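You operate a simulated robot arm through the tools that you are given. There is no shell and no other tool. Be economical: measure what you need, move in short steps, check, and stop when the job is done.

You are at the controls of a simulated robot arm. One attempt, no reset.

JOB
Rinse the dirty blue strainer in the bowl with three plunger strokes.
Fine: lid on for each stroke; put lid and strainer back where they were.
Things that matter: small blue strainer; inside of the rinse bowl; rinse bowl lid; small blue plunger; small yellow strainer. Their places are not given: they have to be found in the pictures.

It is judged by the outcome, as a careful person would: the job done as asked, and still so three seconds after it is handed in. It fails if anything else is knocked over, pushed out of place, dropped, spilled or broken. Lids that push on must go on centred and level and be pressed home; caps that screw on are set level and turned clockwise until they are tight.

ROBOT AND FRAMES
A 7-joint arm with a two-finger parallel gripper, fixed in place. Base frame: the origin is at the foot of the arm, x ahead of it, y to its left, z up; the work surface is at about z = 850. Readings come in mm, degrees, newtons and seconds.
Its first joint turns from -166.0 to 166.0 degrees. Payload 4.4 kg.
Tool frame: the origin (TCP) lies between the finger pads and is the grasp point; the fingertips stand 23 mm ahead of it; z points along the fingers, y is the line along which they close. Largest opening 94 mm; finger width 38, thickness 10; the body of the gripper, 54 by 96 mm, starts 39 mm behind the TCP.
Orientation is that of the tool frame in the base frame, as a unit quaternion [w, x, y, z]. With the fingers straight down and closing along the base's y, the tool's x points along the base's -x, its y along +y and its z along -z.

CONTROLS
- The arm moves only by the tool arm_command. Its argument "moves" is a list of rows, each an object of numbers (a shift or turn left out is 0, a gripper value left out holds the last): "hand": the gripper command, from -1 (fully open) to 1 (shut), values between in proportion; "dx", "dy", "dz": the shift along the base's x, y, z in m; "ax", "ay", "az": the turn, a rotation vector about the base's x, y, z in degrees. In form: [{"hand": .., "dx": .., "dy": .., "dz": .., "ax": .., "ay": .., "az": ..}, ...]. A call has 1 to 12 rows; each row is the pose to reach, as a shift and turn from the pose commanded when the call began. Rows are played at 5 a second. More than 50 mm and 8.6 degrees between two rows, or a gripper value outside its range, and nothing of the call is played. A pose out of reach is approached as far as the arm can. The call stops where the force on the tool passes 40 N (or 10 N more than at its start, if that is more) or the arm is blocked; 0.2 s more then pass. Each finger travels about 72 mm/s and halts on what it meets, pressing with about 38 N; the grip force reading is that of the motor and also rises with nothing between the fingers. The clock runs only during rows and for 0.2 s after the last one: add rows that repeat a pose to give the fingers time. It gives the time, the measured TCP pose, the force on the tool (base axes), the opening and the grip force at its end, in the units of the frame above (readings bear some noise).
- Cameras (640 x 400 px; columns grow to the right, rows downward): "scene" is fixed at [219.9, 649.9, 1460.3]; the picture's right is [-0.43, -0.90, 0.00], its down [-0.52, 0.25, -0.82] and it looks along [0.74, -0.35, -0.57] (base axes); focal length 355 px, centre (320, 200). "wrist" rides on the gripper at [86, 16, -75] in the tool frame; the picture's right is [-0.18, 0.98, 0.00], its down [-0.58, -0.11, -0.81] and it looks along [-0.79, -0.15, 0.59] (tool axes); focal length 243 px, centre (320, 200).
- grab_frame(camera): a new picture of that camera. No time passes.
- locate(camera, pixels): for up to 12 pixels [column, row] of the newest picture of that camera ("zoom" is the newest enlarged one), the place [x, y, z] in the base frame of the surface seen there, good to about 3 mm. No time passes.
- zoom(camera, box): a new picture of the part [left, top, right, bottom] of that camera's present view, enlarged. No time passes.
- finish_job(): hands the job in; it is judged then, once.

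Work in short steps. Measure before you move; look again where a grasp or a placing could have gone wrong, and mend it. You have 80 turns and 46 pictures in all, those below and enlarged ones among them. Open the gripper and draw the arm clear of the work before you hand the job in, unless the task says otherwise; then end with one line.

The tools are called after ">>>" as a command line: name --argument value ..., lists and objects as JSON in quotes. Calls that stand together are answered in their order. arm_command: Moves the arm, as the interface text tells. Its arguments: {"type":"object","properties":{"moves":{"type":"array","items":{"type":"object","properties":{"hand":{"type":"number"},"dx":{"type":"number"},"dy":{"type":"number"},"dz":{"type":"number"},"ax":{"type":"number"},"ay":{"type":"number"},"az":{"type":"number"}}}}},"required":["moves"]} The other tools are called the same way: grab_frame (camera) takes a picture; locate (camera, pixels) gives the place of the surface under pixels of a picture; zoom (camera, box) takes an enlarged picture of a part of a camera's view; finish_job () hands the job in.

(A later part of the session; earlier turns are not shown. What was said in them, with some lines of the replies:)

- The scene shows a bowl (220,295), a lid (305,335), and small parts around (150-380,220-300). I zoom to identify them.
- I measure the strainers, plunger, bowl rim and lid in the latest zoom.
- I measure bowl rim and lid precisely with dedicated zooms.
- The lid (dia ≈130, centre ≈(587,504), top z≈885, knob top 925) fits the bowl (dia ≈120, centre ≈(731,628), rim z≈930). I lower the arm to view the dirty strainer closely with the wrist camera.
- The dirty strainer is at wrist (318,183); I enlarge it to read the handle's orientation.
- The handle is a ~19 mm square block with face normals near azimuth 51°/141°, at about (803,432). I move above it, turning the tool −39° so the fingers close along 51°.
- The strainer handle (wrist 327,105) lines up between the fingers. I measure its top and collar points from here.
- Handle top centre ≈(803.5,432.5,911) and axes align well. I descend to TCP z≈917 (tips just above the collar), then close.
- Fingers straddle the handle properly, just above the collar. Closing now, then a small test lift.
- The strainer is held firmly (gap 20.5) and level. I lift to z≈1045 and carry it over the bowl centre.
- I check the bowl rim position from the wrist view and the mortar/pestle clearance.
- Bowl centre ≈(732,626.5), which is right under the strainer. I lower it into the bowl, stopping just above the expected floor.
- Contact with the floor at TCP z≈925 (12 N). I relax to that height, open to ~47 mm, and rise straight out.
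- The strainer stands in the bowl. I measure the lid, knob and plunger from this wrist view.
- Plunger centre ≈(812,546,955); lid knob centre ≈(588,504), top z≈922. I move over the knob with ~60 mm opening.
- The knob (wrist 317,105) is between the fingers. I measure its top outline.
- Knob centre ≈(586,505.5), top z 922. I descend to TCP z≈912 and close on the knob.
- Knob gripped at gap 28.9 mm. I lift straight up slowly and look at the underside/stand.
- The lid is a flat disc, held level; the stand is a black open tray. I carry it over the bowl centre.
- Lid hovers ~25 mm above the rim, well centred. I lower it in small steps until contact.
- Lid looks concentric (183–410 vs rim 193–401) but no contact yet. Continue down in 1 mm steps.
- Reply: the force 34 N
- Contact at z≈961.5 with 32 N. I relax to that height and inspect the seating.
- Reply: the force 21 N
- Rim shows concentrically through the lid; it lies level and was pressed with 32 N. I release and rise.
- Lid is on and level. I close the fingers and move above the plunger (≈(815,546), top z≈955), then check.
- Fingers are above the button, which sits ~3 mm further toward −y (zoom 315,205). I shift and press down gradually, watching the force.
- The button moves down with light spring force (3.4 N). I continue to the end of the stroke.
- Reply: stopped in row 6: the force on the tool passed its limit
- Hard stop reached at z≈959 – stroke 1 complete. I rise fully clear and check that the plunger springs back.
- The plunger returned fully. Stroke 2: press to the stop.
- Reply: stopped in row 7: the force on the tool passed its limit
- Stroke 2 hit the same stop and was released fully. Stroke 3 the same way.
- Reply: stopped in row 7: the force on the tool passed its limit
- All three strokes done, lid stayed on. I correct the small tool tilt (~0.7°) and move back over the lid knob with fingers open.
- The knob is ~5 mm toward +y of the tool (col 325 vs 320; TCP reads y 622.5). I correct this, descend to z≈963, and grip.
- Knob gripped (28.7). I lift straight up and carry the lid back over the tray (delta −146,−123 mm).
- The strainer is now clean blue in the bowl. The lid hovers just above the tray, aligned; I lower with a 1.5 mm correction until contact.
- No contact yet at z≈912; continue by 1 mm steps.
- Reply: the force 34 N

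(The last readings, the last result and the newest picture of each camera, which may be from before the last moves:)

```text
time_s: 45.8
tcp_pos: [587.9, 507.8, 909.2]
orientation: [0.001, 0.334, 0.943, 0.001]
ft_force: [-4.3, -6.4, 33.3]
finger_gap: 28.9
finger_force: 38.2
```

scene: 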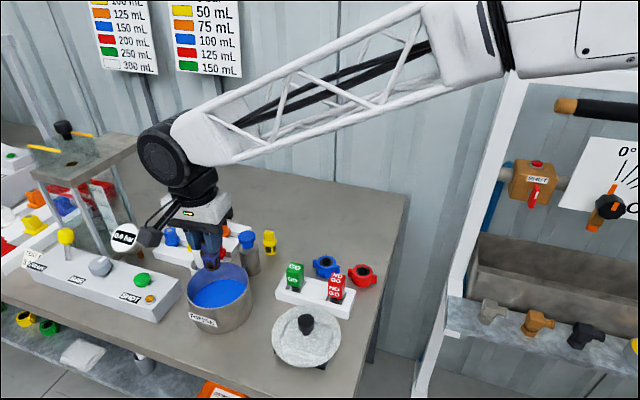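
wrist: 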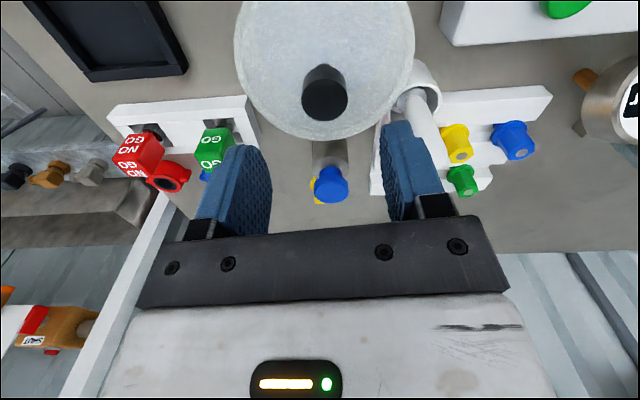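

Contact with 33 N; the readings suggest ~3 mm offset, so I lift 4 mm, shift (−2,−2) and set down again lightly.

>>> arm_command --moves '[{"hand": 1, "dz": 0.003}, {"dz": 0.006}, {"dx": -0.002, "dy": -0.002, "dz": 0.006}, {"dx": -0.002, "dy": -0.002, "dz": 0.003}, {"dx": -0.002, "dy": -0.002, "dz": 0.002}, {"dx": -0.002, "dy": -0.002, "dz": 0.002}]'

>>> zoom --camera "scene" --box '[260, 295, 356, 375]'

```text
time_s: 47.2
tcp_pos: [583.7, 506.3, 909.3]
orientation: [-0.001, 0.334, 0.943, 0.001]
ft_force: [0.4, 0.8, -0.4]
finger_gap: 28.9
finger_force: 37.8
```

```text
5.00 times, centred on (308, 335) of scene
```

zoom: 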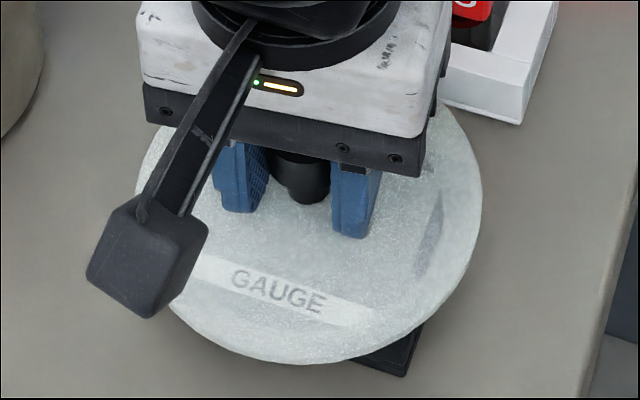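

Lid edge now matches the original outline within ~1.5 mm (right 482 vs 486, bottom 365 vs 362). A final 1 mm nudge, lower, release and rise.

>>> arm_command --moves '[{"hand": 1, "dx": 0.001, "dy": -0.001}, {"dx": 0.001, "dy": -0.001, "dz": -0.001}, {"dx": 0.001, "dy": -0.001, "dz": -0.0015}, {"hand": 0.2, "dx": 0.001, "dy": -0.001, "dz": -0.0015}, {"hand": -0.3, "dx": 0.001, "dy": -0.001, "dz": -0.0015}, {"hand": -0.3, "dx": 0.001, "dy": -0.001, "dz": -0.0015}, {"dx": 0.001, "dy": -0.001, "dz": 0.03}, {"dx": 0.001, "dy": -0.001, "dz": 0.07}, {"dx": 0.001, "dy": -0.001, "dz": 0.11}, {"dx": 0.001, "dy": -0.001, "dz": 0.15}, {"dx": 0.001, "dy": -0.001, "dz": 0.15}]'

```text
time_s: 49.6
tcp_pos: [588.2, 501.8, 1061.7]
orientation: [0.0, 0.334, 0.943, 0.0]
ft_force: [0.7, 0.0, -0.3]
finger_gap: 61.1
finger_force: 0.1
```

Lid is back. Now I move over the strainer in the bowl with ~47 mm opening and check alignment.

>>> arm_command --moves '[{"hand": 0, "dx": 0.029, "dy": 0.0245}, {"dx": 0.058, "dy": 0.049}, {"dx": 0.087, "dy": 0.0735}, {"dx": 0.116, "dy": 0.098}, {"dx": 0.144, "dy": 0.1218}, {"dx": 0.144, "dy": 0.1218, "dz": -0.04}, {"dx": 0.144, "dy": 0.1218, "dz": -0.075}, {"dx": 0.144, "dy": 0.1218, "dz": -0.075}, {"dx": 0.144, "dy": 0.1218, "dz": -0.075}]'

>>> grab_frame --camera "wrist"

>>> locate --camera "wrist" --pixels '[[310, 115], [320, 115], [330, 115], [320, 105], [320, 122], [320, 128], [320, 110]]'

```text
time_s: 51.6
tcp_pos: [729.5, 626.1, 982.3]
orientation: [0.0, 0.333, 0.943, 0.0]
ft_force: [-1.2, -0.6, 0.3]
finger_gap: 46.9
finger_force: 0.0
```

```text
5 pictures are left
```

wrist: 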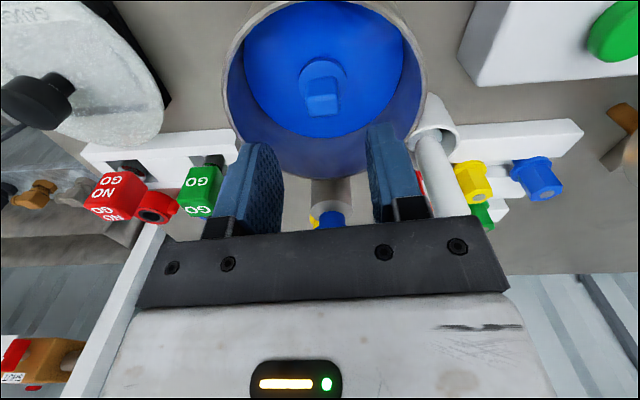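

```text
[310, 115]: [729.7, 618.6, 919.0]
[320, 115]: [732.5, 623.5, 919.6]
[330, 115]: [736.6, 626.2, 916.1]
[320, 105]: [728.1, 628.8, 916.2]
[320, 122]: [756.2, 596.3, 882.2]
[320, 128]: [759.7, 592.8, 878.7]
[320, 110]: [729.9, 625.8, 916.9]
```

The handle (col 321) is centred between the fingers. I descend to z≈926, grip, and lift straight out.

>>> arm_command --moves '[{"hand": 0, "dz": -0.025}, {"dz": -0.045}, {"dz": -0.056}, {"dz": -0.058}, {"dz": -0.058}]'

>>> arm_command --moves '[{"hand": 1}, {"hand": 1}, {"hand": 1}, {"hand": 1}]'

```text
time_s: 52.8
tcp_pos: [729.1, 627.4, 926.2]
orientation: [0.0, 0.333, 0.943, 0.0]
ft_force: [0.4, -0.4, -0.2]
finger_gap: 47.1
finger_force: 0.0
```

```text
time_s: 53.8
tcp_pos: [729.9, 627.4, 925.8]
orientation: [0.0, 0.334, 0.943, 0.0]
ft_force: [-0.5, -0.6, -0.4]
finger_gap: 20.3
finger_force: 37.7
```

Gripped (20.3 mm). I lift slowly, pause over the bowl to let it drip.

>>> arm_command --moves '[{"hand": 1, "dz": 0.008}, {"dz": 0.02}, {"dz": 0.035}, {"dz": 0.055}, {"dz": 0.08}, {"dz": 0.105}, {"dz": 0.12}, {"dz": 0.12}, {"dz": 0.12}, {"dz": 0.12}, {"dz": 0.12}]'

>>> arm_command --moves '[{"hand": 1, "dx": 0.01, "dy": -0.026}, {"dx": 0.024, "dy": -0.062}, {"dx": 0.038, "dy": -0.099}, {"dx": 0.053, "dy": -0.137}, {"dx": 0.066, "dy": -0.171}, {"dx": 0.074, "dy": -0.1925}, {"dx": 0.074, "dy": -0.1925}, {"dx": 0.074, "dy": -0.1925, "dz": -0.04}, {"dx": 0.074, "dy": -0.1925, "dz": -0.08}, {"dx": 0.074, "dy": -0.1925, "dz": -0.11}, {"dx": 0.074, "dy": -0.1925, "dz": -0.11}]'

>>> zoom --camera "scene" --box '[240, 220, 320, 270]'

```text
time_s: 56.2
tcp_pos: [729.5, 625.6, 1048.2]
orientation: [-0.001, 0.334, 0.943, 0.0]
ft_force: [0.6, 0.0, 0.8]
finger_gap: 20.5
finger_force: 38.2
```

```text
time_s: 58.6
tcp_pos: [802.8, 434.2, 935.9]
orientation: [0.001, 0.333, 0.943, 0.0]
ft_force: [-0.2, 0.8, 0.2]
finger_gap: 20.5
finger_force: 37.7
```

```text
8.00 times, centred on (280, 245) of scene
```

zoom: 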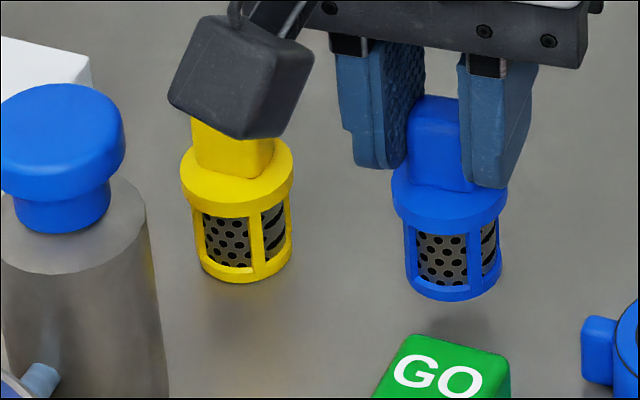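

Strainer is clean, columns match the original (393–508). I lower until touching the table.

>>> arm_command --moves '[{"hand": 1, "dz": -0.006}, {"dz": -0.01}, {"dz": -0.012}, {"dz": -0.013}, {"dz": -0.014}, {"dz": -0.015}, {"dz": -0.015}]'

>>> zoom --camera "scene" --box '[240, 220, 320, 270]'

```text
time_s: 60.2
tcp_pos: [804.7, 432.5, 921.5]
orientation: [-0.001, 0.333, 0.943, -0.001]
ft_force: [-0.8, -0.8, -0.3]
finger_gap: 20.3
finger_force: 38.3
```

```text
8.00 times, centred on (280, 245) of scene
```

zoom: 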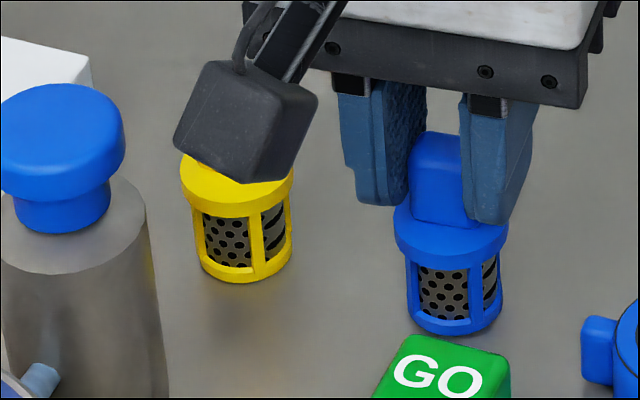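

Picture matches the original position almost exactly; I take the last millimetres in small steps.

>>> arm_command --moves '[{"hand": 1, "dz": -0.001}, {"dz": -0.002}, {"dz": -0.003}, {"dz": -0.003}]'

```text
time_s: 61.2
tcp_pos: [804.1, 434.8, 918.9]
orientation: [0.001, 0.334, 0.943, 0.001]
ft_force: [3.3, -3.0, 26.7]
finger_gap: 20.7
finger_force: 38.0
```

Contact at 919 (27 N). I relax 1.5 mm, open, and rise clear.

>>> arm_command --moves '[{"hand": 1, "dz": 0.0015}, {"hand": 1, "dz": 0.002}, {"hand": 0.5, "dz": 0.002}, {"hand": 0.0, "dz": 0.002}, {"hand": 0.0, "dz": 0.002}, {"dz": 0.02}, {"dz": 0.06}, {"dz": 0.1}, {"dz": 0.15}, {"dz": 0.2}, {"dz": 0.2}]'

>>> grab_frame --camera "scene"

>>> zoom --camera "scene" --box '[180, 225, 400, 375]'

```text
time_s: 63.6
tcp_pos: [805.1, 433.7, 1120.7]
orientation: [0.0, 0.334, 0.943, 0.0]
ft_force: [0.4, 0.2, -0.1]
finger_gap: 47.1
finger_force: 0.0
```

```text
2 pictures are left
```

scene: 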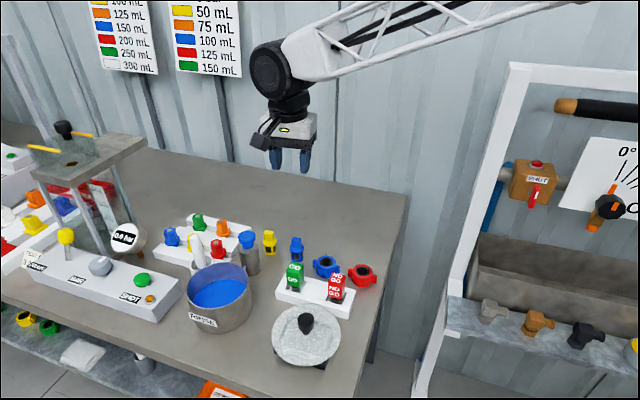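

```text
2.67 times, centred on (290, 300) of scene
```

zoom: 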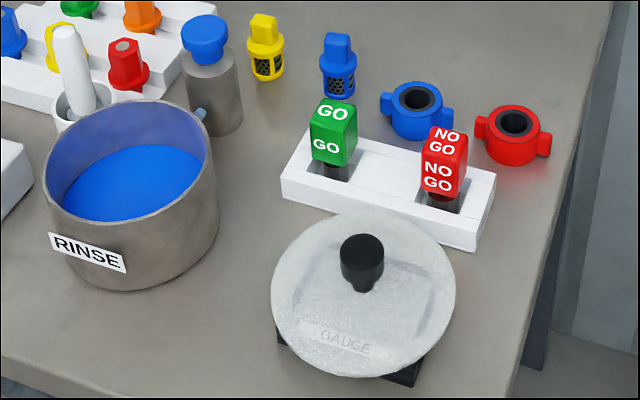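

Everything matches the starting layout: the lid is on its tray, the clean strainer stands in its spot, and the arm is clear. I open the gripper fully and hand in.

>>> arm_command --moves '[{"hand": -1, "dz": 0.02}, {"hand": -1, "dz": 0.04}, {"hand": -1, "dz": 0.04}]'

>>> finish_job

```text
time_s: 64.4
tcp_pos: [802.4, 434.4, 1160.0]
orientation: [0.0, 0.334, 0.943, 0.0]
ft_force: [-0.6, -0.2, 0.0]
finger_gap: 93.9
finger_force: 0.1
```

```text
The job is handed in.
```

The dirty blue strainer was rinsed with three full plunger strokes with the lid on. It came out clean, and the strainer and lid are back where they were.
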